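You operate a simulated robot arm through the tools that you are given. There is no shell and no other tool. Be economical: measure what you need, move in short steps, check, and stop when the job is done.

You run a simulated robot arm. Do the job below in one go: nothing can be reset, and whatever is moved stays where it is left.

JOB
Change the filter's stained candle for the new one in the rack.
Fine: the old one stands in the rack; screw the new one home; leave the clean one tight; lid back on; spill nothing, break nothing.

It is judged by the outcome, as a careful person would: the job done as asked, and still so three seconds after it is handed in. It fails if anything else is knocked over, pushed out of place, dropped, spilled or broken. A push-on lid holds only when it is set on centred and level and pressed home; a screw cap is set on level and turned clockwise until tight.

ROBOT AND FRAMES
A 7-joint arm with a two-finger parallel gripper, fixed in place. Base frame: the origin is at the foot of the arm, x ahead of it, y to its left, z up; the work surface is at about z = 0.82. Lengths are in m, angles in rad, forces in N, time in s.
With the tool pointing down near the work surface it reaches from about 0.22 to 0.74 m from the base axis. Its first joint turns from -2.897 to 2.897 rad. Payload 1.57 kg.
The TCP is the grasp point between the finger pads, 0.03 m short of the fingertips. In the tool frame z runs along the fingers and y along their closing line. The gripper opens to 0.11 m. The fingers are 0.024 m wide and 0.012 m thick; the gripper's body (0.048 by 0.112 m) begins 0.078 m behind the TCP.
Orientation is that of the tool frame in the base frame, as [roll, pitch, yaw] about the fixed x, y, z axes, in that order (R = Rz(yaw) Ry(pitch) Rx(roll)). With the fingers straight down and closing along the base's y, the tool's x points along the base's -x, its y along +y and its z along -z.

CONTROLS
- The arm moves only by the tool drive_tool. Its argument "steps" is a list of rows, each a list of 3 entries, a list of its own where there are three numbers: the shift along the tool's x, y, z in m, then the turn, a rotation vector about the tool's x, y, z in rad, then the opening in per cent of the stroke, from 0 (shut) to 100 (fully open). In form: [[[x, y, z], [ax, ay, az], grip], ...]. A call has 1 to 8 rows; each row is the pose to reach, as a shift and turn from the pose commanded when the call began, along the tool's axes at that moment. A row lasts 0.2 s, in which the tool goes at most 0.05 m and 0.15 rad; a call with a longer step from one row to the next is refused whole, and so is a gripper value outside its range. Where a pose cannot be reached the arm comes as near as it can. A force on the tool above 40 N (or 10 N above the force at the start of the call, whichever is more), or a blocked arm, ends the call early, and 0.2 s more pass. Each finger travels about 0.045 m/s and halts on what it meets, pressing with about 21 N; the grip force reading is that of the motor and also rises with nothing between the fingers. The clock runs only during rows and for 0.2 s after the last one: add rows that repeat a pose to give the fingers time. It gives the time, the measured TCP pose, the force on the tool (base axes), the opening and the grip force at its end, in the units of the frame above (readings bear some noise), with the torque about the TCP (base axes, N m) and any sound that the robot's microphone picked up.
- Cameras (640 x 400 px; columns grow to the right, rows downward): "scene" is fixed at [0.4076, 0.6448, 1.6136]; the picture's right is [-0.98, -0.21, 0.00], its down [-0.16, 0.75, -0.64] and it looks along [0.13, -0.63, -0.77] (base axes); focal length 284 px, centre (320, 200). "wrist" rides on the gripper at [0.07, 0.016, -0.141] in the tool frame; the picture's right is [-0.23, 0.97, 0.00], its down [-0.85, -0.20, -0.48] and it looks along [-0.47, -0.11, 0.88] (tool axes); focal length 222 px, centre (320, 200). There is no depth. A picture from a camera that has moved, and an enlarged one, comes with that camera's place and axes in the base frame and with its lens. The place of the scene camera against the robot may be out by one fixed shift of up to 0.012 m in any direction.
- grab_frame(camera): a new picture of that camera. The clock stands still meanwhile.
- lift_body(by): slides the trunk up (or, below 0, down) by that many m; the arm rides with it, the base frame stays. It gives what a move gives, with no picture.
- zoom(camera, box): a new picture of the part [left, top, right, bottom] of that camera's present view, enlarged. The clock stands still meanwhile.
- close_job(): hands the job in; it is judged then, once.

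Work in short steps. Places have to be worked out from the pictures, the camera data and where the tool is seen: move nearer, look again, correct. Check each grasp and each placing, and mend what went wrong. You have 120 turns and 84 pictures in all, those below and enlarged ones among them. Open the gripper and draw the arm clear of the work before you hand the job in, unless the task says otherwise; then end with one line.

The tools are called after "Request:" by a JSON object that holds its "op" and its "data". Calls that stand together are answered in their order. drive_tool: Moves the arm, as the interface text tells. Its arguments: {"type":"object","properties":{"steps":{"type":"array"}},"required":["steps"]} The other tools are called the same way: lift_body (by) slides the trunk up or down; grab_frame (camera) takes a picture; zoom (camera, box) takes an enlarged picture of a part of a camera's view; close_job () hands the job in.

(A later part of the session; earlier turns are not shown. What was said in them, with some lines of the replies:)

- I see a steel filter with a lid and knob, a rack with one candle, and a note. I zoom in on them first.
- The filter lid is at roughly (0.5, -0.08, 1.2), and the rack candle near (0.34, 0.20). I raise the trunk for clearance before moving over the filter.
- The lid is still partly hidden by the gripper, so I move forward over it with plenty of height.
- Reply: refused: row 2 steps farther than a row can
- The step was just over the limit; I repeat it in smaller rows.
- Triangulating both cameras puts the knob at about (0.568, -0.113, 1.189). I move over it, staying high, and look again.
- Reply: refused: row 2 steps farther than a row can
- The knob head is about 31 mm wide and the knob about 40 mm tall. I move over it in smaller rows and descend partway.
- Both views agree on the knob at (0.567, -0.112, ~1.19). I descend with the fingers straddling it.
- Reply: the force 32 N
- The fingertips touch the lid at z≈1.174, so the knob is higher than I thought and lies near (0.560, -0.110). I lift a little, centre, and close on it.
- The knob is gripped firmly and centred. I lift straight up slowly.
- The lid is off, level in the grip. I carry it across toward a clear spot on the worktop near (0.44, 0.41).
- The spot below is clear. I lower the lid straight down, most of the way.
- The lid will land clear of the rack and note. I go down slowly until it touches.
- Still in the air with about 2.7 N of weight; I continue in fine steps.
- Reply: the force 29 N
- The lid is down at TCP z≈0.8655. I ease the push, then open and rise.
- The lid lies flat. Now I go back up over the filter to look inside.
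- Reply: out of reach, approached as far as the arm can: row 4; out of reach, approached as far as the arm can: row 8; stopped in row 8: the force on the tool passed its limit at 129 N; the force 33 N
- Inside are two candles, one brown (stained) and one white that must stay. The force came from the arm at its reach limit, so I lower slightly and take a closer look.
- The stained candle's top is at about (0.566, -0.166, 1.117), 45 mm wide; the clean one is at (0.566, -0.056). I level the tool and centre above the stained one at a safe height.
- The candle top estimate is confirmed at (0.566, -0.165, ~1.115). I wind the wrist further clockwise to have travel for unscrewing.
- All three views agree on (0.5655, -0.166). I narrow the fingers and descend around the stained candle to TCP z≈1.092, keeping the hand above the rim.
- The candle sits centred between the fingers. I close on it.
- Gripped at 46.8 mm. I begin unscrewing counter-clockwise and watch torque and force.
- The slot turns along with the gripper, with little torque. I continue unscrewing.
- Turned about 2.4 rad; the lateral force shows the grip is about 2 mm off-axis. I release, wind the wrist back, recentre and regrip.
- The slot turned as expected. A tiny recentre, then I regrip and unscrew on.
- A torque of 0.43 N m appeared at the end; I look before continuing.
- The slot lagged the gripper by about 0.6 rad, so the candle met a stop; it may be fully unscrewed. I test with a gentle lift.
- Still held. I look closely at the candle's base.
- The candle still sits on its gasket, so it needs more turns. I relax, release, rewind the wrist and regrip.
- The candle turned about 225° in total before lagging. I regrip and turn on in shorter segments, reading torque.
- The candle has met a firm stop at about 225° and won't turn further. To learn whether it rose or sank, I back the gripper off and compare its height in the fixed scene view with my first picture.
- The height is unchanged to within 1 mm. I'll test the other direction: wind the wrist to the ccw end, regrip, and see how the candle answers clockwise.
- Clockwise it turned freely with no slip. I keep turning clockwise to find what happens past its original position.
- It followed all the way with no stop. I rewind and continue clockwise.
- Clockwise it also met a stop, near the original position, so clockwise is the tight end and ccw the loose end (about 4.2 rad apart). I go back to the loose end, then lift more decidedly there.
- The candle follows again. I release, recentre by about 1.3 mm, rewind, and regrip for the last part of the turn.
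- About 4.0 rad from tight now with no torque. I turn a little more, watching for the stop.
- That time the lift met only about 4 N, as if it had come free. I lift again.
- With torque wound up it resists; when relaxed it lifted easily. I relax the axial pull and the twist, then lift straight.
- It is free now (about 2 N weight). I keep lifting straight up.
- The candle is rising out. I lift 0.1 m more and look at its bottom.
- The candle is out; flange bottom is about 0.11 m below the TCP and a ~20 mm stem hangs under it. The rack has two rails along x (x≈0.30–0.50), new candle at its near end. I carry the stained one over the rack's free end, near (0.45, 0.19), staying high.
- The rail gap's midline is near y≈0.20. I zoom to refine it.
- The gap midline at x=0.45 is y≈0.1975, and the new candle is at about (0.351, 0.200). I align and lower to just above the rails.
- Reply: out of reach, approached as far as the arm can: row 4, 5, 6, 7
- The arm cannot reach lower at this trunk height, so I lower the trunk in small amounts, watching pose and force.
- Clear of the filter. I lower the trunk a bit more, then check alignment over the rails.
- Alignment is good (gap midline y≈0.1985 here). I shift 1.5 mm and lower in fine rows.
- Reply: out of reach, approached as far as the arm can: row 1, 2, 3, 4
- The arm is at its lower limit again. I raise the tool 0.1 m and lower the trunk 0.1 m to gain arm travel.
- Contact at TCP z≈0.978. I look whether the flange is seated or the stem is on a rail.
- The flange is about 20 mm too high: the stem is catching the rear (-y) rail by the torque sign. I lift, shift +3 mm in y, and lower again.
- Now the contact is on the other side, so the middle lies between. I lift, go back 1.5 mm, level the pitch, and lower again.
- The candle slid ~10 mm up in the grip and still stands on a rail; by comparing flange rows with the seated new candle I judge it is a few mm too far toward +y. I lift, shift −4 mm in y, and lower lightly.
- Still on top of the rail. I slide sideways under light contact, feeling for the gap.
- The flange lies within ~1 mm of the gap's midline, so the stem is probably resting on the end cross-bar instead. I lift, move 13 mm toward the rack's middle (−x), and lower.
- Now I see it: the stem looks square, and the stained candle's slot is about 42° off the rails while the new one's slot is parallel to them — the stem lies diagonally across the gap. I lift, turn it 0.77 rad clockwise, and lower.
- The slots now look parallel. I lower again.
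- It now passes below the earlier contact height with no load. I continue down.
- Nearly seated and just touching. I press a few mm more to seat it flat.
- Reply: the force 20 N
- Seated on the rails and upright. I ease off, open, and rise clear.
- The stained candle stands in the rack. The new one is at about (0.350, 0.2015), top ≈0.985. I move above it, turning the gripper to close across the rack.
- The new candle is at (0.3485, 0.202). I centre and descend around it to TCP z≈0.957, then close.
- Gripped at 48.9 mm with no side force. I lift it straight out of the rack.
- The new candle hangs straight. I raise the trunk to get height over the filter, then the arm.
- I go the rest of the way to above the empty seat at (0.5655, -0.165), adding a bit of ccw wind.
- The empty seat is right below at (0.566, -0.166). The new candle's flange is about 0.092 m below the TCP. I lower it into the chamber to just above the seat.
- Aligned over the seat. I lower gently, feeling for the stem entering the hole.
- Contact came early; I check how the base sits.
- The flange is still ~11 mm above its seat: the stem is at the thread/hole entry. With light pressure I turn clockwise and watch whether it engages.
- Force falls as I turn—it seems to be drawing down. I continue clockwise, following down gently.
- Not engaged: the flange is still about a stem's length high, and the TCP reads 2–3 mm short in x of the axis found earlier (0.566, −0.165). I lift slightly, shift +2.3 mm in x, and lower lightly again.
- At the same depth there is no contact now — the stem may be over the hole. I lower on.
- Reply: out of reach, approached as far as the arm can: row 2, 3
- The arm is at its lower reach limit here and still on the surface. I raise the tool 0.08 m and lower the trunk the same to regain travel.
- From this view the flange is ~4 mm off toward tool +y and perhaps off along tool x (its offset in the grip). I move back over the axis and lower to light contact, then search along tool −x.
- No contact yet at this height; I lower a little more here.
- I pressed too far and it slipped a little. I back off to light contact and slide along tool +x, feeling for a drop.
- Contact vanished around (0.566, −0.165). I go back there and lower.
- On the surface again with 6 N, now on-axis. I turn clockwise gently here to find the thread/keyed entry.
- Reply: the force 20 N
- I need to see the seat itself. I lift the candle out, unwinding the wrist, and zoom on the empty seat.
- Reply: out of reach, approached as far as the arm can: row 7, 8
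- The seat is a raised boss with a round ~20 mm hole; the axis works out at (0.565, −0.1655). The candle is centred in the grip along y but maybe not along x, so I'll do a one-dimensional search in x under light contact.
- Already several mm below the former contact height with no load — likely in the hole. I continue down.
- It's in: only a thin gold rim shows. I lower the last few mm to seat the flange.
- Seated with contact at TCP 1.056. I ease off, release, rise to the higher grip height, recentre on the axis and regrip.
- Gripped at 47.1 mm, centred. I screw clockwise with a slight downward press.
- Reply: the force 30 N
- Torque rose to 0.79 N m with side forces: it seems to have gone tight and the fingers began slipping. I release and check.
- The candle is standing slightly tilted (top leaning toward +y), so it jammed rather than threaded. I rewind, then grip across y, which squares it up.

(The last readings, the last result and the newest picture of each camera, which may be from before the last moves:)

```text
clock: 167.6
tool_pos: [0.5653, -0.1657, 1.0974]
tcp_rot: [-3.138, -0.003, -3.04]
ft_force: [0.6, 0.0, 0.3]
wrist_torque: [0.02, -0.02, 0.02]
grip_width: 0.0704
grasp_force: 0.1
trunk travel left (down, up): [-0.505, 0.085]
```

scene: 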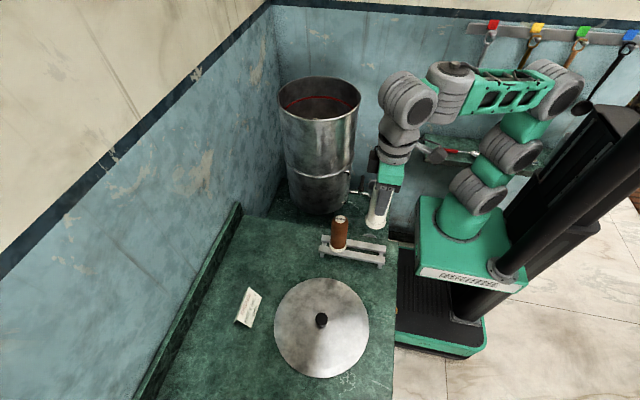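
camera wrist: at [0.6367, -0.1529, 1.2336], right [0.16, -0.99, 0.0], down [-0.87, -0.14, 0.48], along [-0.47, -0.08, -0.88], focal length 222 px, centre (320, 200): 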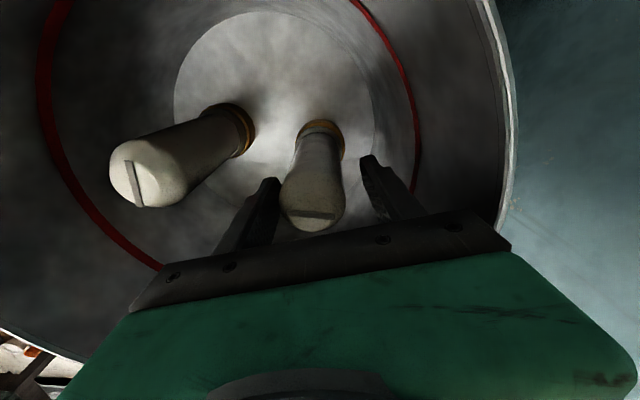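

Now I close across y and lift a few mm to free the stem.

Request:
{"op": "drive_tool", "data": {"steps": [[[0, 0, 0.004], [0, 0, 0], 45], [[0, 0, 0.004], [0, 0, 0], 30], [[0, 0, 0.004], [0, 0, 0], 20], [[0, 0, 0.004], [0, 0, 0], 20]]}}

Request:
{"op": "drive_tool", "data": {"steps": [[[0, 0, -0.002], [0, 0, 0], 20], [[0, 0, -0.004], [0, 0, 0], 20]]}}

Request:
{"op": "drive_tool", "data": {"steps": [[[0, 0, -0.002], [0, 0, 0], 20], [[0, 0, -0.004], [0, 0, 0], 20]]}}

```text
clock: 168.6
tool_pos: [0.5648, -0.1614, 1.093]
tcp_rot: [-3.134, -0.004, -3.039]
ft_force: [-2.8, 30.5, 2.9]
wrist_torque: [0.81, -0.07, 0.11]
grip_width: 0.0484
grasp_force: 20.4
trunk travel left (down, up): [-0.505, 0.085]
```

```text
clock: 169.2
tool_pos: [0.5654, -0.1606, 1.0941]
tcp_rot: [-3.138, -0.009, -3.041]
ft_force: [-5.9, 35.7, -15.9]
wrist_torque: [0.32, 0.08, 0.0]
grip_width: 0.0485
grasp_force: 21.1
trunk travel left (down, up): [-0.505, 0.085]
```

```text
clock: 169.8
tool_pos: [0.5653, -0.1614, 1.1011]
tcp_rot: [-3.134, -0.006, -3.045]
ft_force: [-3.5, 31.0, -13.2]
wrist_torque: [0.38, 0.06, 0.0]
grip_width: 0.0504
grasp_force: 15.9
trunk travel left (down, up): [-0.505, 0.085]
```

The candle is held rigidly at a tilt — cross-threaded. I release and wind the wrist clockwise so I can unscrew it and set it in again level.

Request:
{"op": "drive_tool", "data": {"steps": [[[0, 0, 0], [0, 0, 0], 45], [[0, 0, 0], [0, 0, 0], 64], [[0, 0.006, 0.006], [0, 0, 0], 68], [[0, 0.006, 0.01], [0, 0, 0.15], 68], [[0, 0.006, 0.01], [0, 0, 0.3], 68], [[0, 0.006, 0.01], [0, 0, 0.45], 68], [[0, 0.006, 0.01], [0, 0, 0.6], 68], [[0, 0.006, 0.01], [0, 0, 0.75], 68]]}}

Request:
{"op": "drive_tool", "data": {"steps": [[[0, 0, 0], [0, 0, 0.15], 68], [[0, 0, 0], [0, 0, 0.3], 68], [[0, 0, 0], [0, 0, 0.45], 68], [[0, 0, 0], [0, 0, 0.6], 68], [[0, 0, 0], [0, 0, 0.75], 68], [[0, 0, 0], [0, 0, 0.9], 68], [[0, 0, 0], [0, 0, 1.05], 68], [[0, 0, 0], [0, 0, 1.2], 68]]}}

Request:
{"op": "drive_tool", "data": {"steps": [[[0, 0, 0], [0, 0, 0.15], 64], [[0, 0, 0], [0, 0, 0.3], 64], [[0, 0, 0], [0, 0, 0.45], 64], [[0, 0, 0], [0, 0, 0.6], 64]]}}

```text
clock: 171.6
tool_pos: [0.5645, -0.1592, 1.0925]
tcp_rot: [-3.135, -0.001, 2.488]
ft_force: [0.0, 0.1, -0.3]
wrist_torque: [0.0, -0.02, 0.0]
grip_width: 0.0748
grasp_force: 0.1
trunk travel left (down, up): [-0.505, 0.085]
```

```text
clock: 173.4
tool_pos: [0.5638, -0.1592, 1.0901]
tcp_rot: [-3.14, 0.005, 1.288]
ft_force: [-0.6, -0.6, -0.1]
wrist_torque: [-0.02, 0.02, 0.0]
grip_width: 0.0746
grasp_force: 0.0
trunk travel left (down, up): [-0.505, 0.085]
```

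```text
clock: 174.4
tool_pos: [0.564, -0.1595, 1.0909]
tcp_rot: [3.139, 0.004, 0.687]
ft_force: [1.7, -0.2, -1.2]
wrist_torque: [-0.03, 0.0, -0.03]
grip_width: 0.0701
grasp_force: 0.1
trunk travel left (down, up): [-0.505, 0.085]
```

Request:
{"op": "drive_tool", "data": {"steps": [[[0, 0, 0], [0, 0, 0], 45], [[0, 0, 0], [0, 0, 0], 30], [[0, 0, 0], [0, 0, 0], 20], [[0, 0, 0], [0, 0, 0], 20]]}}

Request:
{"op": "zoom", "data": {"camera": "wrist", "box": [220, 80, 420, 240]}}

```text
clock: 175.4
tool_pos: [0.5656, -0.1592, 1.0914]
tcp_rot: [3.14, 0.004, 0.689]
ft_force: [5.3, -5.4, 1.4]
wrist_torque: [-0.39, -0.39, 0.0]
grip_width: 0.0483
grasp_force: 21.4
trunk travel left (down, up): [-0.505, 0.085]
```

```text
2.50 times, centred on (320, 160) of wrist
camera zoom: at [0.6297, -0.1277, 1.2315], right [0.44, -0.9, 0.0], down [-0.79, -0.39, 0.48], along [-0.43, -0.22, -0.88], focal length 555 px, centre (320, 300)
```

zoom: 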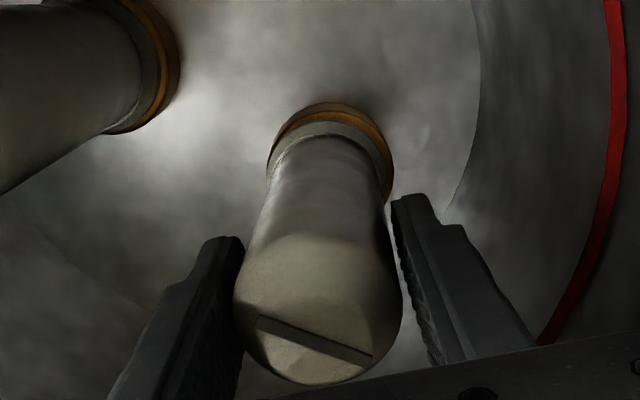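

I see the flange lifted on one side. Gripped well; I unscrew counter-clockwise gently.

Request:
{"op": "drive_tool", "data": {"steps": [[[0, 0, 0], [0, 0, -0.1], 20], [[0, 0, 0], [0, 0, -0.2], 20], [[0, 0, 0], [0, 0, -0.3], 20], [[0, 0, 0], [0, 0, -0.4], 20]]}}

Request:
{"op": "drive_tool", "data": {"steps": [[[0, 0, 0], [0, 0, -0.15], 20], [[0, 0, 0], [0, 0, -0.3], 20], [[0, 0, 0], [0, 0, -0.45], 20], [[0, 0, 0], [0, 0, -0.6], 20]]}}

```text
clock: 176.4
tool_pos: [0.5639, -0.159, 1.0914]
tcp_rot: [-3.139, 0.005, 1.093]
ft_force: [-6.2, -6.1, 0.0]
wrist_torque: [-0.68, -0.46, -0.06]
grip_width: 0.0483
grasp_force: 20.8
trunk travel left (down, up): [-0.505, 0.085]
```

```text
clock: 177.4
tool_pos: [0.5612, -0.1594, 1.0907]
tcp_rot: [-3.134, 0.002, 1.694]
ft_force: [-28.1, 6.3, -7.0]
wrist_torque: [-0.1, -0.56, -0.17]
grip_width: 0.0475
grasp_force: 20.9
trunk travel left (down, up): [-0.505, 0.085]
```

The tilted top swings around the seat axis as it turns; I follow it while continuing ccw, then test a light lift.

Request:
{"op": "drive_tool", "data": {"steps": [[[0.001, -0.004, 0], [0, 0, 0], 20], [[0.0017, -0.0058, 0], [0, 0, 0], 20]]}}

Request:
{"op": "drive_tool", "data": {"steps": [[[-0.001, -0.0009, 0], [0, 0, -0.15], 20], [[-0.002, -0.0018, 0], [0, 0, -0.3], 20], [[-0.0035, -0.0027, 0], [0, 0, -0.45], 20], [[-0.0046, -0.0036, 0], [0, 0, -0.6], 20]]}}

Request:
{"op": "drive_tool", "data": {"steps": [[[0, 0, -0.002], [0, 0, 0], 20], [[0, 0, -0.004], [0, 0, 0], 20]]}}

```text
clock: 178.0
tool_pos: [0.5595, -0.157, 1.0912]
tcp_rot: [-3.139, 0.003, 1.691]
ft_force: [0.7, -1.6, -9.9]
wrist_torque: [0.08, -0.76, 0.03]
grip_width: 0.0474
grasp_force: 21.4
trunk travel left (down, up): [-0.505, 0.085]
```

```text
clock: 179.0
tool_pos: [0.5568, -0.1616, 1.0917]
tcp_rot: [-3.137, 0.003, 2.293]
ft_force: [9.0, 2.6, -3.5]
wrist_torque: [0.32, -1.16, 0.06]
grip_width: 0.0474
grasp_force: 21.7
trunk travel left (down, up): [-0.505, 0.085]
```

```text
clock: 179.6
tool_pos: [0.5569, -0.1621, 1.0912]
tcp_rot: [-3.133, -0.005, 2.291]
ft_force: [7.9, 5.1, -15.9]
wrist_torque: [0.76, -0.74, 0.1]
grip_width: 0.0478
grasp_force: 21.5
trunk travel left (down, up): [-0.505, 0.085]
```

Request:
{"op": "drive_tool", "data": {"steps": [[[-0.001, 0.001, 0.004], [0, 0, 0], 20], [[-0.002, 0, 0.004], [0, 0, -0.15], 20], [[-0.003, -0.001, 0.004], [0, 0, -0.3], 20], [[-0.004, -0.0018, 0.004], [0, 0, -0.45], 20], [[-0.0051, -0.0025, 0.004], [0, 0, -0.6], 20]]}}

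Request:
{"op": "drive_tool", "data": {"steps": [[[0, 0, -0.002], [0, 0, 0], 20], [[0, 0, -0.004], [0, 0, 0], 20]]}}

```text
clock: 180.8
tool_pos: [0.5562, -0.1672, 1.093]
tcp_rot: [-3.136, 0.002, 2.893]
ft_force: [0.5, 10.1, 8.4]
wrist_torque: [0.94, -0.53, 0.06]
grip_width: 0.0473
grasp_force: 21.0
trunk travel left (down, up): [-0.505, 0.085]
```

```text
clock: 181.4
tool_pos: [0.5577, -0.1667, 1.093]
tcp_rot: [-3.136, -0.009, 2.892]
ft_force: [2.3, 9.2, -9.3]
wrist_torque: [0.84, -0.67, 0.07]
grip_width: 0.0472
grasp_force: 20.9
trunk travel left (down, up): [-0.505, 0.085]
```

Request:
{"op": "drive_tool", "data": {"steps": [[[0, 0.001, 0.004], [0, 0, -0.05], 20], [[-0.001, 0, 0.004], [0, 0, -0.2], 20], [[-0.002, -0.001, 0.004], [0, 0, -0.35], 20], [[-0.003, -0.0018, 0.004], [0, 0, -0.5], 20], [[-0.0036, -0.0022, 0.004], [0, 0, -0.6], 20]]}}

Request:
{"op": "drive_tool", "data": {"steps": [[[0, 0, -0.002], [0, 0, 0], 20], [[0, 0, -0.004], [0, 0, 0], 20]]}}

```text
clock: 182.6
tool_pos: [0.5598, -0.1715, 1.0932]
tcp_rot: [-3.136, -0.001, -2.79]
ft_force: [-0.4, 2.0, 11.2]
wrist_torque: [0.85, -0.07, 0.01]
grip_width: 0.0471
grasp_force: 20.6
trunk travel left (down, up): [-0.505, 0.085]
```

```text
clock: 183.2
tool_pos: [0.559, -0.1713, 1.0928]
tcp_rot: [3.141, -0.009, -2.793]
ft_force: [0.5, 2.4, -7.5]
wrist_torque: [0.63, -0.37, 0.04]
grip_width: 0.0473
grasp_force: 21.0
trunk travel left (down, up): [-0.505, 0.085]
```

Request:
{"op": "drive_tool", "data": {"steps": [[[-0.0005, 0, 0.004], [0, 0, -0.1], 20], [[-0.001, 0, 0.004], [0, 0, -0.2], 20], [[-0.0015, 0, 0.003], [0, 0, -0.25], 20]]}}

Request:
{"op": "drive_tool", "data": {"steps": [[[0, 0, -0.003], [0, 0, 0], 20], [[0, 0, -0.005], [0, 0, 0], 20]]}}

```text
clock: 184.0
tool_pos: [0.5609, -0.1719, 1.0933]
tcp_rot: [-3.14, -0.004, -2.542]
ft_force: [1.0, -9.3, 5.3]
wrist_torque: [0.07, 0.21, -0.03]
grip_width: 0.0474
grasp_force: 21.2
trunk travel left (down, up): [-0.505, 0.085]
```

```text
clock: 184.6
tool_pos: [0.5622, -0.1728, 1.0942]
tcp_rot: [3.137, -0.008, -2.545]
ft_force: [1.3, -12.8, -16.2]
wrist_torque: [-0.37, 0.09, 0.01]
grip_width: 0.0474
grasp_force: 20.8
trunk travel left (down, up): [-0.505, 0.085]
```

Still engaged. I batch the next stage: release, rewind, regrip on the tilted top, turn ccw further while following its swing, and test the lift.

Request:
{"op": "drive_tool", "data": {"steps": [[[0, 0, 0.004], [0, 0, 0], 45], [[0, 0, 0.004], [0, 0, 0], 66], [[0.0022, -0.0033, 0.004], [0, 0, 0.1], 66], [[0.0022, -0.0033, 0.004], [0, 0, 0.25], 66], [[0.0022, -0.0033, 0.004], [0, 0, 0.4], 66], [[0.0022, -0.0033, 0.004], [0, 0, 0.55], 66], [[0.0022, -0.0033, 0.004], [0, 0, 0.7], 66], [[0.0022, -0.0033, 0.004], [0, 0, 0.85], 66]]}}

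Request:
{"op": "drive_tool", "data": {"steps": [[[0, 0, 0], [0, 0, 0.15], 66], [[0, 0, 0], [0, 0, 0.3], 66], [[0, 0, 0], [0, 0, 0.45], 66], [[0, 0, 0], [0, 0, 0.6], 66], [[0, 0, 0], [0, 0, 0.75], 66], [[0, 0, 0], [0, 0, 0.75], 40], [[0, 0, 0], [0, 0, 0.75], 20], [[0, 0, 0], [0, 0, 0.75], 20]]}}

Request:
{"op": "drive_tool", "data": {"steps": [[[0, 0, 0], [0, 0, 0], 20], [[-0.0007, 0.0012, 0], [0, 0, -0.14], 20], [[-0.0014, 0.0024, 0], [0, 0, -0.28], 20], [[-0.0021, 0.0037, 0], [0, 0, -0.42], 20], [[-0.0028, 0.0049, 0], [0, 0, -0.56], 20], [[-0.0035, 0.0061, 0], [0, 0, -0.7], 20]]}}

Request:
{"op": "drive_tool", "data": {"steps": [[[-0.0007, 0.0012, 0], [0, 0, -0.14], 20], [[-0.0014, 0.0024, 0], [0, 0, -0.28], 20], [[-0.002, 0.0037, 0], [0, 0, -0.42], 20], [[-0.0027, 0.0049, 0], [0, 0, -0.56], 20], [[-0.0033, 0.0061, 0], [0, 0, -0.7], 20]]}}

Request:
{"op": "drive_tool", "data": {"steps": [[[0, 0, -0.002], [0, 0, 0], 20], [[0, 0, -0.004], [0, 0, 0], 20]]}}

```text
clock: 186.4
tool_pos: [0.5616, -0.1759, 1.0929]
tcp_rot: [-3.136, -0.003, 2.889]
ft_force: [0.5, 0.1, 0.7]
wrist_torque: [0.02, 0.02, 0.03]
grip_width: 0.0722
grasp_force: 0.1
trunk travel left (down, up): [-0.505, 0.085]
```

```text
clock: 188.2
tool_pos: [0.5652, -0.1725, 1.0933]
tcp_rot: [-3.139, 0.005, 2.144]
ft_force: [26.7, 16.0, 0.5]
wrist_torque: [0.15, -1.06, -0.15]
grip_width: 0.0497
grasp_force: 15.8
trunk travel left (down, up): [-0.505, 0.085]
```

```text
clock: 189.6
tool_pos: [0.5662, -0.1735, 1.0912]
tcp_rot: [-3.136, -0.007, 2.842]
ft_force: [0.1, 6.2, 2.7]
wrist_torque: [0.82, -0.05, -0.1]
grip_width: 0.0493
grasp_force: 20.9
trunk travel left (down, up): [-0.505, 0.085]
```

```text
clock: 190.8
tool_pos: [0.5729, -0.1673, 1.0933]
tcp_rot: [-3.138, -0.005, -2.741]
ft_force: [-1.5, 18.5, 2.3]
wrist_torque: [1.22, -0.09, -0.65]
grip_width: 0.0486
grasp_force: 21.1
trunk travel left (down, up): [-0.505, 0.085]
```

```text
clock: 191.4
tool_pos: [0.5729, -0.1691, 1.0949]
tcp_rot: [3.141, -0.011, -2.742]
ft_force: [-2.5, 17.8, -15.1]
wrist_torque: [1.04, 0.13, -0.45]
grip_width: 0.0485
grasp_force: 20.8
trunk travel left (down, up): [-0.505, 0.085]
```

The ccw stop torque appeared, as with the old candle. I relax twist and side load, then lift.

Request:
{"op": "drive_tool", "data": {"steps": [[[-0.001, 0.002, 0.004], [0, 0, 0.1], 20], [[-0.0016, 0.0037, 0.004], [0, 0, 0.2], 20], [[-0.0016, 0.0037, 0.004], [0, 0, 0.22], 20], [[-0.0016, 0.0037, 0.002], [0, 0, 0.22], 20], [[-0.0016, 0.0037, 0], [0, 0, 0.22], 20]]}}

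Request:
{"op": "drive_tool", "data": {"steps": [[[0, 0, -0.002], [0, 0, 0], 20], [[0, 0, -0.005], [0, 0, 0], 20]]}}

Request:
{"op": "drive_tool", "data": {"steps": [[[0, 0, -0.002], [0, 0, 0], 20], [[0, 0, -0.004], [0, 0, 0], 20]]}}

```text
clock: 192.6
tool_pos: [0.5725, -0.1654, 1.0971]
tcp_rot: [-3.138, -0.004, -2.96]
ft_force: [-1.7, -0.7, -2.3]
wrist_torque: [0.03, 0.21, 0.01]
grip_width: 0.0469
grasp_force: 20.6
trunk travel left (down, up): [-0.505, 0.085]
```

```text
clock: 193.2
tool_pos: [0.5734, -0.1655, 1.1022]
tcp_rot: [-3.137, -0.005, -2.961]
ft_force: [-0.8, 0.0, -2.2]
wrist_torque: [-0.04, 0.12, 0.02]
grip_width: 0.0466
grasp_force: 21.2
trunk travel left (down, up): [-0.505, 0.085]
```

```text
clock: 193.8
tool_pos: [0.5744, -0.1661, 1.1054]
tcp_rot: [-3.137, -0.005, -2.963]
ft_force: [-0.2, -0.5, -2.5]
wrist_torque: [-0.01, 0.08, 0.01]
grip_width: 0.0467
grasp_force: 21.0
trunk travel left (down, up): [-0.505, 0.085]
```

Free again (weight only), stem still in the hole but the candle leans toward +x. I bring the top back over the axis, lower it to seat, release so it settles level, regrip centred, and begin turning clockwise.

Request:
{"op": "drive_tool", "data": {"steps": [[[0.003, 0.0005, 0], [0, 0, 0], 20], [[0.006, 0.001, 0], [0, 0, 0], 20], [[0.0083, 0.0015, 0], [0, 0, 0], 20], [[0.0083, 0.0015, 0.006], [0, 0, 0], 20], [[0.0083, 0.0015, 0.011], [0, 0, 0], 20], [[0.0083, 0.0015, 0.014], [0, 0, 0], 20], [[0.0083, 0.0015, 0.014], [0, 0, 0], 20]]}}

Request:
{"op": "drive_tool", "data": {"steps": [[[0, 0, -0.002], [0, 0, 0], 20], [[0, 0, -0.002], [0, 0, 0], 45], [[0, 0, -0.002], [0, 0, 0], 62], [[0, 0, -0.002], [0, 0, 0], 62], [[0, 0, -0.002], [0, 0, 0], 62]]}}

Request:
{"op": "drive_tool", "data": {"steps": [[[0, 0, 0], [0, 0, 0], 40], [[0, 0, 0], [0, 0, 0], 30], [[0, 0, 0], [0, 0, 0], 20], [[0, 0, 0], [0, 0, 0], 20]]}}

Request:
{"op": "zoom", "data": {"camera": "wrist", "box": [220, 80, 420, 240]}}

```text
clock: 195.4
tool_pos: [0.5645, -0.1647, 1.0935]
tcp_rot: [-3.132, 0.001, -2.961]
ft_force: [4.4, 2.3, 19.7]
wrist_torque: [0.13, -0.1, -0.09]
grip_width: 0.0472
grasp_force: 21.0
trunk travel left (down, up): [-0.505, 0.085]
```

```text
clock: 196.6
tool_pos: [0.5651, -0.1655, 1.0932]
tcp_rot: [-3.137, -0.006, -2.963]
ft_force: [0.0, 0.3, -0.1]
wrist_torque: [0.01, 0.0, -0.02]
grip_width: 0.0682
grasp_force: 0.0
trunk travel left (down, up): [-0.505, 0.085]
```

```text
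clock: 197.6
tool_pos: [0.5647, -0.1659, 1.0944]
tcp_rot: [-3.138, -0.003, -2.963]
ft_force: [0.2, 0.3, 1.0]
wrist_torque: [0.0, 0.01, 0.0]
grip_width: 0.0465
grasp_force: 21.3
trunk travel left (down, up): [-0.505, 0.085]
```

```text
2.50 times, centred on (320, 160) of wrist
camera zoom: at [0.4945, -0.1619, 1.2352], right [0.05, 1.0, 0.0], down [0.88, -0.04, 0.48], along [0.47, -0.03, -0.88], focal length 555 px, centre (320, 300)
```

zoom: 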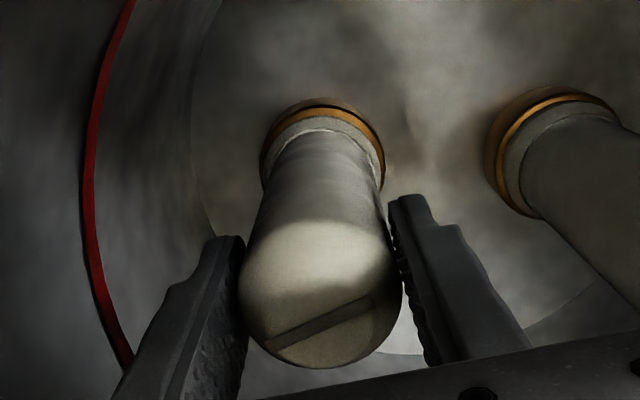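

The candle now stands level and centred with no side load. I turn it clockwise with a light downward press.

Request:
{"op": "drive_tool", "data": {"steps": [[[0, 0, 0.001], [0, 0, 0.15], 20], [[0, 0, 0.001], [0, 0, 0.3], 20], [[0, 0, 0.001], [0, 0, 0.45], 20], [[0, 0, 0.001], [0, 0, 0.6], 20], [[0, 0, 0.001], [0, 0, 0.75], 20], [[0, 0, 0.001], [0, 0, 0.9], 20], [[0, 0, 0.001], [0, 0, 1.05], 20]]}}

Request:
{"op": "drive_tool", "data": {"steps": [[[0, 0, 0], [0, 0, 0.15], 20], [[0, 0, 0], [0, 0, 0.3], 20], [[0, 0, 0], [0, 0, 0.45], 20], [[0, 0, 0], [0, 0, 0.6], 20], [[0, 0, 0], [0, 0, 0.75], 20], [[0, 0, 0], [0, 0, 0.9], 20], [[0, 0, 0], [0, 0, 1.05], 20]]}}

```text
clock: 199.2
tool_pos: [0.5645, -0.1661, 1.0939]
tcp_rot: [-3.139, 0.002, 2.267]
ft_force: [0.4, -3.6, 12.7]
wrist_torque: [0.02, 0.19, 0.0]
grip_width: 0.0464
grasp_force: 21.1
trunk travel left (down, up): [-0.505, 0.085]
```

```text
clock: 200.8
tool_pos: [0.5633, -0.1656, 1.0944]
tcp_rot: [-3.14, 0.006, 1.218]
ft_force: [-2.5, 3.9, 11.4]
wrist_torque: [0.47, 0.06, 0.01]
grip_width: 0.0467
grasp_force: 21.1
trunk travel left (down, up): [-0.505, 0.085]
```

Side loads stay small this time. I finish this stroke, rewind, regrip, and keep turning until the torque rises.

Request:
{"op": "drive_tool", "data": {"steps": [[[0, 0, 0], [0, 0, 0.15], 20], [[0, 0, 0], [0, 0, 0.3], 20], [[0, 0, 0], [0, 0, 0.45], 20], [[0, 0, 0], [0, 0, 0.6], 20], [[0, 0, 0], [0, 0, 0.75], 20], [[0, 0, 0], [0, 0, 0.9], 20]]}}

Request:
{"op": "drive_tool", "data": {"steps": [[[0, 0, -0.001], [0, 0, 0], 45], [[0, 0, -0.001], [0, 0, 0], 62], [[0, 0, -0.001], [0, 0, -0.15], 62], [[0, 0, -0.001], [0, 0, -0.3], 62], [[0, 0, -0.001], [0, 0, -0.45], 62], [[0, 0, -0.001], [0, 0, -0.6], 62], [[0, 0, -0.001], [0, 0, -0.75], 62], [[0, 0, -0.001], [0, 0, -0.9], 62]]}}

Request:
{"op": "drive_tool", "data": {"steps": [[[0, 0, 0], [0, 0, -0.15], 62], [[0, 0, 0], [0, 0, -0.3], 62], [[0, 0, 0], [0, 0, -0.45], 62], [[0, 0, 0], [0, 0, -0.6], 62], [[0, 0, 0], [0, 0, -0.75], 62], [[0, 0, 0], [0, 0, -0.9], 62], [[0, 0, 0], [0, 0, -1.05], 62], [[0, 0, 0], [0, 0, -1.2], 62]]}}

Request:
{"op": "drive_tool", "data": {"steps": [[[0, 0, 0], [0, 0, -0.15], 62], [[0, 0, 0], [0, 0, -0.3], 62], [[0, 0, 0], [0, 0, -0.45], 62], [[0, 0, 0], [0, 0, -0.6], 62], [[0, 0, 0], [0, 0, -0.6], 40], [[0, 0, 0], [0, 0, -0.6], 25], [[0, 0, 0], [0, 0, -0.6], 20], [[0, 0, 0], [0, 0, -0.6], 20]]}}

Request:
{"op": "drive_tool", "data": {"steps": [[[0, 0, 0.0005], [0, 0, 0.15], 20], [[0, 0, 0.0005], [0, 0, 0.3], 20], [[0, 0, 0.0005], [0, 0, 0.45], 20], [[0, 0, 0.0005], [0, 0, 0.6], 20], [[0, 0, 0.0005], [0, 0, 0.75], 20], [[0, 0, 0.0005], [0, 0, 0.9], 20]]}}

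Request:
{"op": "drive_tool", "data": {"steps": [[[0, 0, 0], [0, 0, 0.15], 20], [[0, 0, 0], [0, 0, 0.3], 20], [[0, 0, 0], [0, 0, 0.45], 20], [[0, 0, 0], [0, 0, 0.6], 20]]}}

```text
clock: 202.2
tool_pos: [0.5634, -0.1639, 1.0939]
tcp_rot: [3.137, 0.004, 0.317]
ft_force: [-1.5, 12.4, 11.5]
wrist_torque: [0.42, 0.34, 0.05]
grip_width: 0.0467
grasp_force: 21.1
trunk travel left (down, up): [-0.505, 0.085]
```

```text
clock: 204.0
tool_pos: [0.5645, -0.1662, 1.0937]
tcp_rot: [-3.14, 0.006, 1.224]
ft_force: [1.4, -0.3, -0.1]
wrist_torque: [0.0, -0.03, -0.02]
grip_width: 0.0681
grasp_force: 0.0
trunk travel left (down, up): [-0.505, 0.085]
```

```text
clock: 205.8
tool_pos: [0.5654, -0.1665, 1.0933]
tcp_rot: [-3.136, 0.0, 2.425]
ft_force: [0.0, 0.3, -0.7]
wrist_torque: [0.01, 0.01, 0.0]
grip_width: 0.0681
grasp_force: 0.1
trunk travel left (down, up): [-0.505, 0.085]
```

```text
clock: 207.6
tool_pos: [0.5653, -0.1644, 1.0939]
tcp_rot: [-3.137, -0.004, 3.021]
ft_force: [0.6, 10.6, -0.6]
wrist_torque: [0.39, 0.03, -0.01]
grip_width: 0.0475
grasp_force: 21.3
trunk travel left (down, up): [-0.505, 0.085]
```

```text
clock: 209.0
tool_pos: [0.5649, -0.1647, 1.0948]
tcp_rot: [-3.137, 0.001, 2.118]
ft_force: [3.2, 4.0, 4.3]
wrist_torque: [0.11, -0.14, 0.4]
grip_width: 0.048
grasp_force: 20.5
trunk travel left (down, up): [-0.505, 0.085]
```

```text
clock: 210.0
tool_pos: [0.5642, -0.166, 1.0946]
tcp_rot: [-3.134, 0.002, 1.515]
ft_force: [-5.0, -1.5, 0.1]
wrist_torque: [-0.04, 0.17, 0.31]
grip_width: 0.0481
grasp_force: 21.0
trunk travel left (down, up): [-0.505, 0.085]
```

Torque rose to 0.3–0.4 N m with the fingers slipping: it is tight. I release, rise out, raise the trunk, and travel to the lid.

Request:
{"op": "drive_tool", "data": {"steps": [[[0, 0, 0], [0, 0, 0], 45], [[0, 0, 0], [0, 0, 0], 64], [[0, 0, 0], [0, 0, 0], 64], [[0, 0, -0.03], [0, 0, 0], 64], [[0, 0, -0.07], [0, 0, 0], 64], [[0, 0, -0.11], [0, 0, 0], 64], [[0, 0, -0.15], [0, 0, 0], 64]]}}

Request:
{"op": "drive_tool", "data": {"steps": [[[0, 0, 0], [0, 0, -0.15], 60], [[0, 0, 0], [0, 0, -0.3], 60], [[0, 0, 0], [0, 0, -0.45], 60], [[0, 0, 0], [0, 0, -0.6], 60], [[0, 0, 0], [0, 0, -0.75], 60], [[0, 0, 0], [0, 0, -0.9], 60], [[0, 0, 0], [0, 0, -1.05], 60], [[0, 0, 0], [0, 0, -1.2], 60]]}}

Request:
{"op": "drive_tool", "data": {"steps": [[[0, 0, 0], [0, 0, -0.15], 60], [[0, 0, 0], [0, 0, -0.3], 60], [[0, 0, 0], [0, 0, -0.42], 60]]}}

Request:
{"op": "lift_body", "data": {"by": 0.08}}

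Request:
{"op": "zoom", "data": {"camera": "wrist", "box": [230, 30, 450, 210]}}

Request:
{"op": "drive_tool", "data": {"steps": [[[0.0108, 0.044, 0], [0, 0, 0], 60], [[0.0216, 0.088, 0], [0, 0, 0], 60], [[0.0324, 0.132, 0], [0, 0, 0], 60], [[0.0432, 0.176, 0], [0, 0, 0], 60], [[0.054, 0.22, 0], [0, 0, 0], 60], [[0.0648, 0.264, 0], [0, 0, 0], 60], [[0.0756, 0.308, 0], [0, 0, 0], 60]]}}

Request:
{"op": "drive_tool", "data": {"steps": [[[0.0108, 0.044, 0], [0, 0, 0], 60], [[0.0216, 0.088, 0], [0, 0, 0], 60], [[0.0324, 0.132, 0], [0, 0, 0], 60], [[0.0432, 0.176, 0], [0, 0, 0], 60], [[0.054, 0.22, 0], [0, 0, 0], 60], [[0.0648, 0.264, 0], [0, 0, 0], 60]]}}

```text
clock: 211.6
tool_pos: [0.5637, -0.1649, 1.2424]
tcp_rot: [-3.136, 0.004, 1.521]
ft_force: [-0.7, -1.0, 0.8]
wrist_torque: [0.0, 0.01, -0.03]
grip_width: 0.0702
grasp_force: 0.1
trunk travel left (down, up): [-0.505, 0.085]
```

```text
clock: 213.4
tool_pos: [0.5647, -0.164, 1.2448]
tcp_rot: [-3.137, -0.002, 2.723]
ft_force: [1.0, -0.5, 0.2]
wrist_torque: [-0.01, 0.01, 0.01]
grip_width: 0.0659
grasp_force: 0.0
trunk travel left (down, up): [-0.505, 0.085]
```

```text
clock: 214.2
tool_pos: [0.5663, -0.1665, 1.2437]
tcp_rot: [-3.138, -0.002, -3.141]
ft_force: [-0.2, -0.2, 0.0]
wrist_torque: [0.0, -0.01, -0.05]
grip_width: 0.0661
grasp_force: 0.1
trunk travel left (down, up): [-0.505, 0.085]
```

```text
clock: 215.3
tool_pos: [0.567, -0.1644, 1.3226]
tcp_rot: [-3.139, -0.005, 3.139]
ft_force: [0.2, -0.1, 0.5]
wrist_torque: [-0.03, 0.02, -0.01]
grip_width: 0.0661
grasp_force: 0.2
trunk travel left (down, up): [-0.585, 0.005]
```

```text
2.22 times, centred on (340, 120) of wrist
camera zoom: at [0.497, -0.1486, 1.4644], right [0.23, 0.97, 0.0], down [0.86, -0.2, 0.48], along [0.46, -0.11, -0.88], focal length 494 px, centre (276, 378)
```

zoom: 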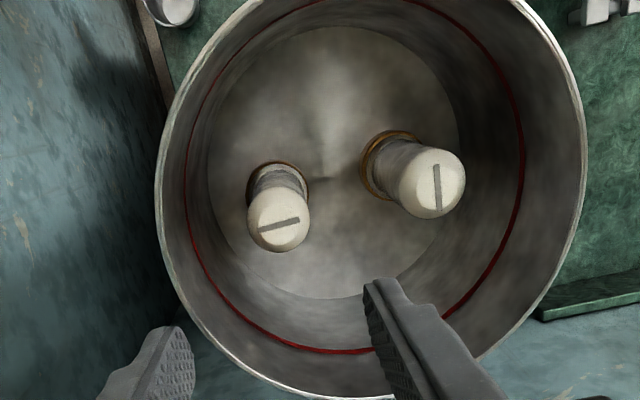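

```text
clock: 216.9
tool_pos: [0.4899, 0.1432, 1.322]
tcp_rot: [-3.136, -0.004, 3.142]
ft_force: [-0.7, 0.3, 0.2]
wrist_torque: [-0.02, 0.0, -0.01]
grip_width: 0.0661
grasp_force: 0.1
trunk travel left (down, up): [-0.585, 0.005]
```

```text
clock: 218.3
tool_pos: [0.4262, 0.409, 1.3202]
tcp_rot: [-3.136, -0.005, 3.14]
ft_force: [0.8, 0.4, -0.9]
wrist_torque: [-0.01, -0.02, 0.01]
grip_width: 0.0661
grasp_force: 0.1
trunk travel left (down, up): [-0.585, 0.005]
```

Both candles stand upright and seated. Now I descend on the lid's knob at (0.4395, 0.4103), grip it and lift.

Request:
{"op": "drive_tool", "data": {"steps": [[[-0.0133, 0.001, 0.04], [0, 0, 0], 60], [[-0.0133, 0.001, 0.085], [0, 0, 0], 60], [[-0.0133, 0.001, 0.13], [0, 0, 0], 60], [[-0.0133, 0.001, 0.175], [0, 0, 0], 60], [[-0.0133, 0.001, 0.22], [0, 0, 0], 60], [[-0.0133, 0.001, 0.265], [0, 0, 0], 60], [[-0.0133, 0.001, 0.31], [0, 0, 0], 60], [[-0.0133, 0.001, 0.355], [0, 0, 0], 60]]}}

Request:
{"op": "drive_tool", "data": {"steps": [[[0, 0, 0.04], [0, 0, 0], 60], [[0, 0, 0.07], [0, 0, 0], 60], [[0, 0, 0.09], [0, 0, 0], 60], [[0, 0, 0.097], [0, 0, 0], 60]]}}

```text
clock: 220.1
tool_pos: [0.4381, 0.4065, 0.9665]
tcp_rot: [-3.139, -0.005, 3.139]
ft_force: [0.5, -0.1, 0.2]
wrist_torque: [0.0, -0.02, 0.0]
grip_width: 0.0658
grasp_force: 0.2
trunk travel left (down, up): [-0.585, 0.005]
```

```text
clock: 221.1
tool_pos: [0.438, 0.406, 0.8702]
tcp_rot: [-3.137, -0.003, 3.14]
ft_force: [0.1, 0.0, 0.3]
wrist_torque: [0.02, -0.02, 0.01]
grip_width: 0.066
grasp_force: 0.0
trunk travel left (down, up): [-0.585, 0.005]
```

Down at 0.870 with no contact. I nudge to the knob's centre, close, and lift a little.

Request:
{"op": "drive_tool", "data": {"steps": [[[-0.0015, 0.0043, 0.002], [0, 0, 0], 60], [[-0.0015, 0.0043, 0.002], [0, 0, 0], 40], [[-0.0015, 0.0043, 0.002], [0, 0, 0], 20], [[-0.0015, 0.0043, 0.002], [0, 0, 0], 10], [[-0.0015, 0.0043, 0.002], [0, 0, 0], 10], [[-0.0015, 0.0043, 0.002], [0, 0, 0], 10]]}}

Request:
{"op": "drive_tool", "data": {"steps": [[[0, 0, -0.005], [0, 0, 0], 10], [[0, 0, -0.02], [0, 0, 0], 10], [[0, 0, -0.04], [0, 0, 0], 10]]}}

```text
clock: 222.5
tool_pos: [0.4398, 0.4108, 0.8678]
tcp_rot: [-3.138, -0.003, -3.141]
ft_force: [-0.3, 0.5, 0.0]
wrist_torque: [0.08, 0.0, 0.04]
grip_width: 0.0299
grasp_force: 20.9
trunk travel left (down, up): [-0.585, 0.005]
```

```text
clock: 223.3
tool_pos: [0.4396, 0.4115, 0.9075]
tcp_rot: [-3.137, -0.004, 3.139]
ft_force: [0.4, -0.6, -4.1]
wrist_torque: [0.0, -0.02, -0.03]
grip_width: 0.0302
grasp_force: 20.3
trunk travel left (down, up): [-0.585, 0.005]
```

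Lid held level (2.7–4 N, no torque). I raise it and carry it back over the filter.

Request:
{"op": "drive_tool", "data": {"steps": [[[0, 0, -0.04], [0, 0, 0], 10], [[0, 0, -0.085], [0, 0, 0], 10], [[0, 0, -0.13], [0, 0, 0], 10], [[0, 0, -0.175], [0, 0, 0], 10], [[0, 0, -0.22], [0, 0, 0], 10], [[0, 0, -0.265], [0, 0, 0], 10], [[0, 0, -0.31], [0, 0, 0], 10], [[0, 0, -0.35], [0, 0, 0], 10]]}}

Request:
{"op": "drive_tool", "data": {"steps": [[[0, 0, -0.035], [0, 0, 0], 10], [[-0.0093, -0.04, -0.035], [0, 0, 0], 10], [[-0.0186, -0.08, -0.035], [0, 0, 0], 10], [[-0.0279, -0.12, -0.035], [0, 0, 0], 10], [[-0.0372, -0.16, -0.035], [0, 0, 0], 10], [[-0.0465, -0.2, -0.035], [0, 0, 0], 10], [[-0.0558, -0.24, -0.035], [0, 0, 0], 10], [[-0.0651, -0.28, -0.035], [0, 0, 0], 10]]}}

Request:
{"op": "drive_tool", "data": {"steps": [[[-0.0093, -0.04, 0], [0, 0, 0], 10], [[-0.0186, -0.08, 0], [0, 0, 0], 10], [[-0.0279, -0.12, 0], [0, 0, 0], 10], [[-0.0372, -0.16, 0], [0, 0, 0], 10], [[-0.0465, -0.2, 0], [0, 0, 0], 10], [[-0.0558, -0.235, 0], [0, 0, 0], 10], [[-0.0558, -0.2415, 0], [0, 0, 0], 10], [[-0.0558, -0.2415, 0], [0, 0, 0], 10]]}}

```text
clock: 225.1
tool_pos: [0.4431, 0.4131, 1.2575]
tcp_rot: [-3.135, -0.005, 3.14]
ft_force: [0.1, -0.1, -2.2]
wrist_torque: [0.01, 0.02, -0.01]
grip_width: 0.0305
grasp_force: 21.0
trunk travel left (down, up): [-0.585, 0.005]
```

```text
clock: 226.9
tool_pos: [0.5048, 0.1308, 1.2941]
tcp_rot: [-3.139, -0.005, 3.141]
ft_force: [0.7, 0.4, -2.5]
wrist_torque: [0.02, 0.02, -0.02]
grip_width: 0.03
grasp_force: 20.8
trunk travel left (down, up): [-0.585, 0.005]
```

```text
clock: 228.7
tool_pos: [0.5605, -0.1097, 1.2946]
tcp_rot: [-3.138, -0.004, 3.139]
ft_force: [0.3, 0.1, -3.0]
wrist_torque: [0.01, 0.0, 0.0]
grip_width: 0.0303
grasp_force: 21.0
trunk travel left (down, up): [-0.585, 0.005]
```

Directly over the filter at (0.5605, −0.1097). I lower the lid to the rim and begin pressing.

Request:
{"op": "drive_tool", "data": {"steps": [[[0, -0.0005, 0.03], [0, -0.004, 0], 10], [[0, -0.0005, 0.06], [0, -0.004, 0], 10], [[0, -0.0005, 0.07], [0, -0.004, 0], 10], [[0, -0.0005, 0.077], [0, -0.004, 0], 10]]}}

Request:
{"op": "drive_tool", "data": {"steps": [[[0, 0, 0.004], [0, 0, 0], 10], [[0, 0, 0.008], [0, 0, 0], 10], [[0, 0, 0.011], [0, 0, 0], 10], [[0, 0, 0.013], [0, 0, 0], 10]]}}

```text
clock: 229.7
tool_pos: [0.5609, -0.109, 1.2161]
tcp_rot: [-3.137, 0.001, 3.139]
ft_force: [0.6, -0.6, -1.7]
wrist_torque: [-0.01, 0.03, -0.05]
grip_width: 0.0301
grasp_force: 20.6
trunk travel left (down, up): [-0.585, 0.005]
```

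```text
clock: 230.7
tool_pos: [0.5612, -0.11, 1.2043]
tcp_rot: [-3.138, 0.002, 3.139]
ft_force: [0.2, -0.9, 2.9]
wrist_torque: [0.07, 0.62, 0.03]
grip_width: 0.0299
grasp_force: 21.1
trunk travel left (down, up): [-0.585, 0.005]
```

First contact at 1.204. I press home.

Request:
{"op": "drive_tool", "data": {"steps": [[[0, 0, 0.003], [0, 0, 0], 10], [[0, 0, 0.006], [0, 0, 0], 10], [[0, 0, 0.008], [0, 0, 0], 10], [[0, 0, 0.008], [0, 0, 0], 10]]}}

Request:
{"op": "zoom", "data": {"camera": "scene", "box": [265, 60, 375, 125]}}

```text
clock: 231.6
tool_pos: [0.5612, -0.1109, 1.2037]
tcp_rot: [-3.133, 0.016, 3.141]
ft_force: [-0.4, 0.3, 9.7]
wrist_torque: [0.38, 0.91, 0.2]
grip_width: 0.0304
grasp_force: 21.1
trunk travel left (down, up): [-0.585, 0.005]
stopped in row 4: the force on the tool passed its limit at 42 N (the readings are from after the stop); the commanded pose is now the measured one
```

```text
5.82 times, centred on (320, 92) of scene
camera zoom: at [0.4076, 0.6448, 1.6136], right [-0.98, -0.21, 0.0], down [-0.16, 0.75, -0.64], along [0.13, -0.63, -0.77], focal length 1654 px, centre (320, 826)
```

zoom: 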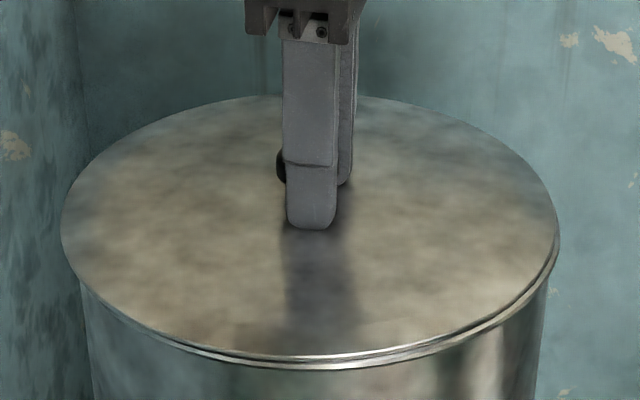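

The lid looks slightly high on the −x side. I release the knob and press the lid's top with closed fingers on the −x side, then +x, then −x again, comparing heights.

Request:
{"op": "drive_tool", "data": {"steps": [[[0, 0, -0.001], [0, 0, 0], 10], [[0, 0, -0.001], [0, 0, 0], 40], [[0, 0, -0.001], [0, 0, 0], 60], [[0, 0, -0.001], [0, 0, 0], 60], [[0, 0, -0.03], [0, 0.008, 0], 60], [[0, 0, -0.07], [0, 0.016, 0], 60]]}}

Request:
{"op": "drive_tool", "data": {"steps": [[[0.04, 0, 0], [0, 0, 0], 30], [[0.083, 0, 0], [0, 0, 0], 0], [[0.083, 0, 0], [0, 0, 0], 0], [[0.083, 0, 0], [0, 0, 0], 0], [[0.083, 0, 0], [0, 0, 0], 0], [[0.083, 0, 0], [0, 0, 0], 0]]}}

Request:
{"op": "drive_tool", "data": {"steps": [[[0, 0, 0.03], [0, 0, 0], 0], [[0, 0, 0.055], [0, 0, 0], 0], [[0, 0, 0.062], [0, 0, 0], 0], [[0, 0, 0.067], [0, 0, 0], 0], [[0, 0, 0.071], [0, 0, 0], 0], [[0, 0, 0.074], [0, 0, 0], 0], [[0, 0, 0.077], [0, 0, 0], 0], [[0, 0, 0.079], [0, 0, 0], 0]]}}

Request:
{"op": "drive_tool", "data": {"steps": [[[0, 0, -0.03], [0, 0, 0], 0], [[0, 0, -0.07], [0, 0, 0], 0]]}}

Request:
{"op": "drive_tool", "data": {"steps": [[[-0.042, 0, 0], [0, 0, 0], 0], [[-0.084, 0, 0], [0, 0, 0], 0], [[-0.126, 0, 0], [0, 0, 0], 0], [[-0.163, 0, 0], [0, 0, 0], 0]]}}

Request:
{"op": "drive_tool", "data": {"steps": [[[0, 0, 0.03], [0, 0, 0], 0], [[0, 0, 0.055], [0, 0, 0], 0], [[0, 0, 0.062], [0, 0, 0], 0], [[0, 0, 0.067], [0, 0, 0], 0], [[0, 0, 0.071], [0, 0, 0], 0], [[0, 0, 0.074], [0, 0, 0], 0], [[0, 0, 0.077], [0, 0, 0], 0]]}}

Request:
{"op": "drive_tool", "data": {"steps": [[[0, 0, -0.03], [0, 0, 0], 0], [[0, 0, -0.07], [0, 0, 0], 0]]}}

```text
clock: 233.0
tool_pos: [0.5614, -0.1088, 1.2714]
tcp_rot: [-3.133, -0.005, 3.141]
ft_force: [0.2, 0.5, -0.3]
wrist_torque: [0.02, 0.03, 0.01]
grip_width: 0.0662
grasp_force: 0.0
trunk travel left (down, up): [-0.585, 0.005]
```

```text
clock: 234.4
tool_pos: [0.4772, -0.1101, 1.2726]
tcp_rot: [-3.135, -0.003, 3.141]
ft_force: [-0.6, 0.3, -0.9]
wrist_torque: [-0.01, 0.01, 0.0]
grip_width: 0.0
grasp_force: 21.3
trunk travel left (down, up): [-0.585, 0.005]
```

```text
clock: 236.0
tool_pos: [0.4805, -0.1133, 1.2049]
tcp_rot: [-3.128, 0.013, -3.141]
ft_force: [0.7, 1.2, 10.9]
wrist_torque: [0.03, 0.09, 0.09]
grip_width: 0.0
grasp_force: 20.8
trunk travel left (down, up): [-0.585, 0.005]
stopped in row 8: the force on the tool passed its limit at 44 N (the readings are from after the stop); the commanded pose is now the measured one
```

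```text
clock: 236.6
tool_pos: [0.4801, -0.1109, 1.2698]
tcp_rot: [-3.13, 0.007, -3.141]
ft_force: [-0.4, 0.1, -0.7]
wrist_torque: [0.01, 0.04, 0.0]
grip_width: 0.0
grasp_force: 21.2
trunk travel left (down, up): [-0.585, 0.005]
```

```text
clock: 237.6
tool_pos: [0.6453, -0.1105, 1.273]
tcp_rot: [-3.129, 0.01, -3.141]
ft_force: [0.3, -0.2, -0.4]
wrist_torque: [0.04, 0.05, 0.0]
grip_width: 0.0001
grasp_force: 20.8
trunk travel left (down, up): [-0.585, 0.005]
```

```text
clock: 239.2
tool_pos: [0.6424, -0.1131, 1.2038]
tcp_rot: [-3.127, 0.024, -3.141]
ft_force: [4.7, 0.1, 40.9]
wrist_torque: [0.07, 0.29, 0.07]
grip_width: 0.0001
grasp_force: 20.5
trunk travel left (down, up): [-0.585, 0.005]
```

```text
clock: 239.8
tool_pos: [0.6433, -0.1127, 1.264]
tcp_rot: [-3.13, 0.005, -3.14]
ft_force: [0.8, -0.1, 0.3]
wrist_torque: [-0.01, 0.02, -0.02]
grip_width: 0.0
grasp_force: 20.7
trunk travel left (down, up): [-0.585, 0.005]
```

Both sides are now at equal height (1.205 / 1.204), matching the lid's original level. I open the gripper and draw the arm clear.

Request:
{"op": "drive_tool", "data": {"steps": [[[0, 0, -0.03], [0, 0, 0], 30], [[0.03, 0.02, -0.04], [0, 0, 0], 60], [[0.06, 0.05, -0.04], [0, 0, 0], 80], [[0.09, 0.085, -0.04], [0, 0, 0], 100], [[0.12, 0.12, -0.04], [0, 0, 0], 100], [[0.15, 0.155, -0.04], [0, 0, 0], 100], [[0.18, 0.19, -0.04], [0, 0, 0], 100], [[0.21, 0.225, -0.04], [0, 0, 0], 100]]}}

```text
clock: 241.6
tool_pos: [0.4336, 0.1138, 1.3019]
tcp_rot: [-3.13, 0.011, 3.141]
ft_force: [0.5, 0.3, -0.1]
wrist_torque: [0.02, -0.01, -0.02]
grip_width: 0.1099
grasp_force: 0.0
out of reach, approached as far as the arm can: row 1
trunk travel left (down, up): [-0.585, 0.005]
```

The arm is clear, the gripper is open, and the lid is pressed home. I hand the job in.

Request:
{"op": "close_job", "data": {}}

```text
The job is handed in.
```

The job is handed in: the new candle is screwed in until tight, the stained one stands in the rack, the clean one was not gripped or turned, and the lid is pressed on level. The new candle cross-threaded at the first try and had to be backed out and reset before it went home.
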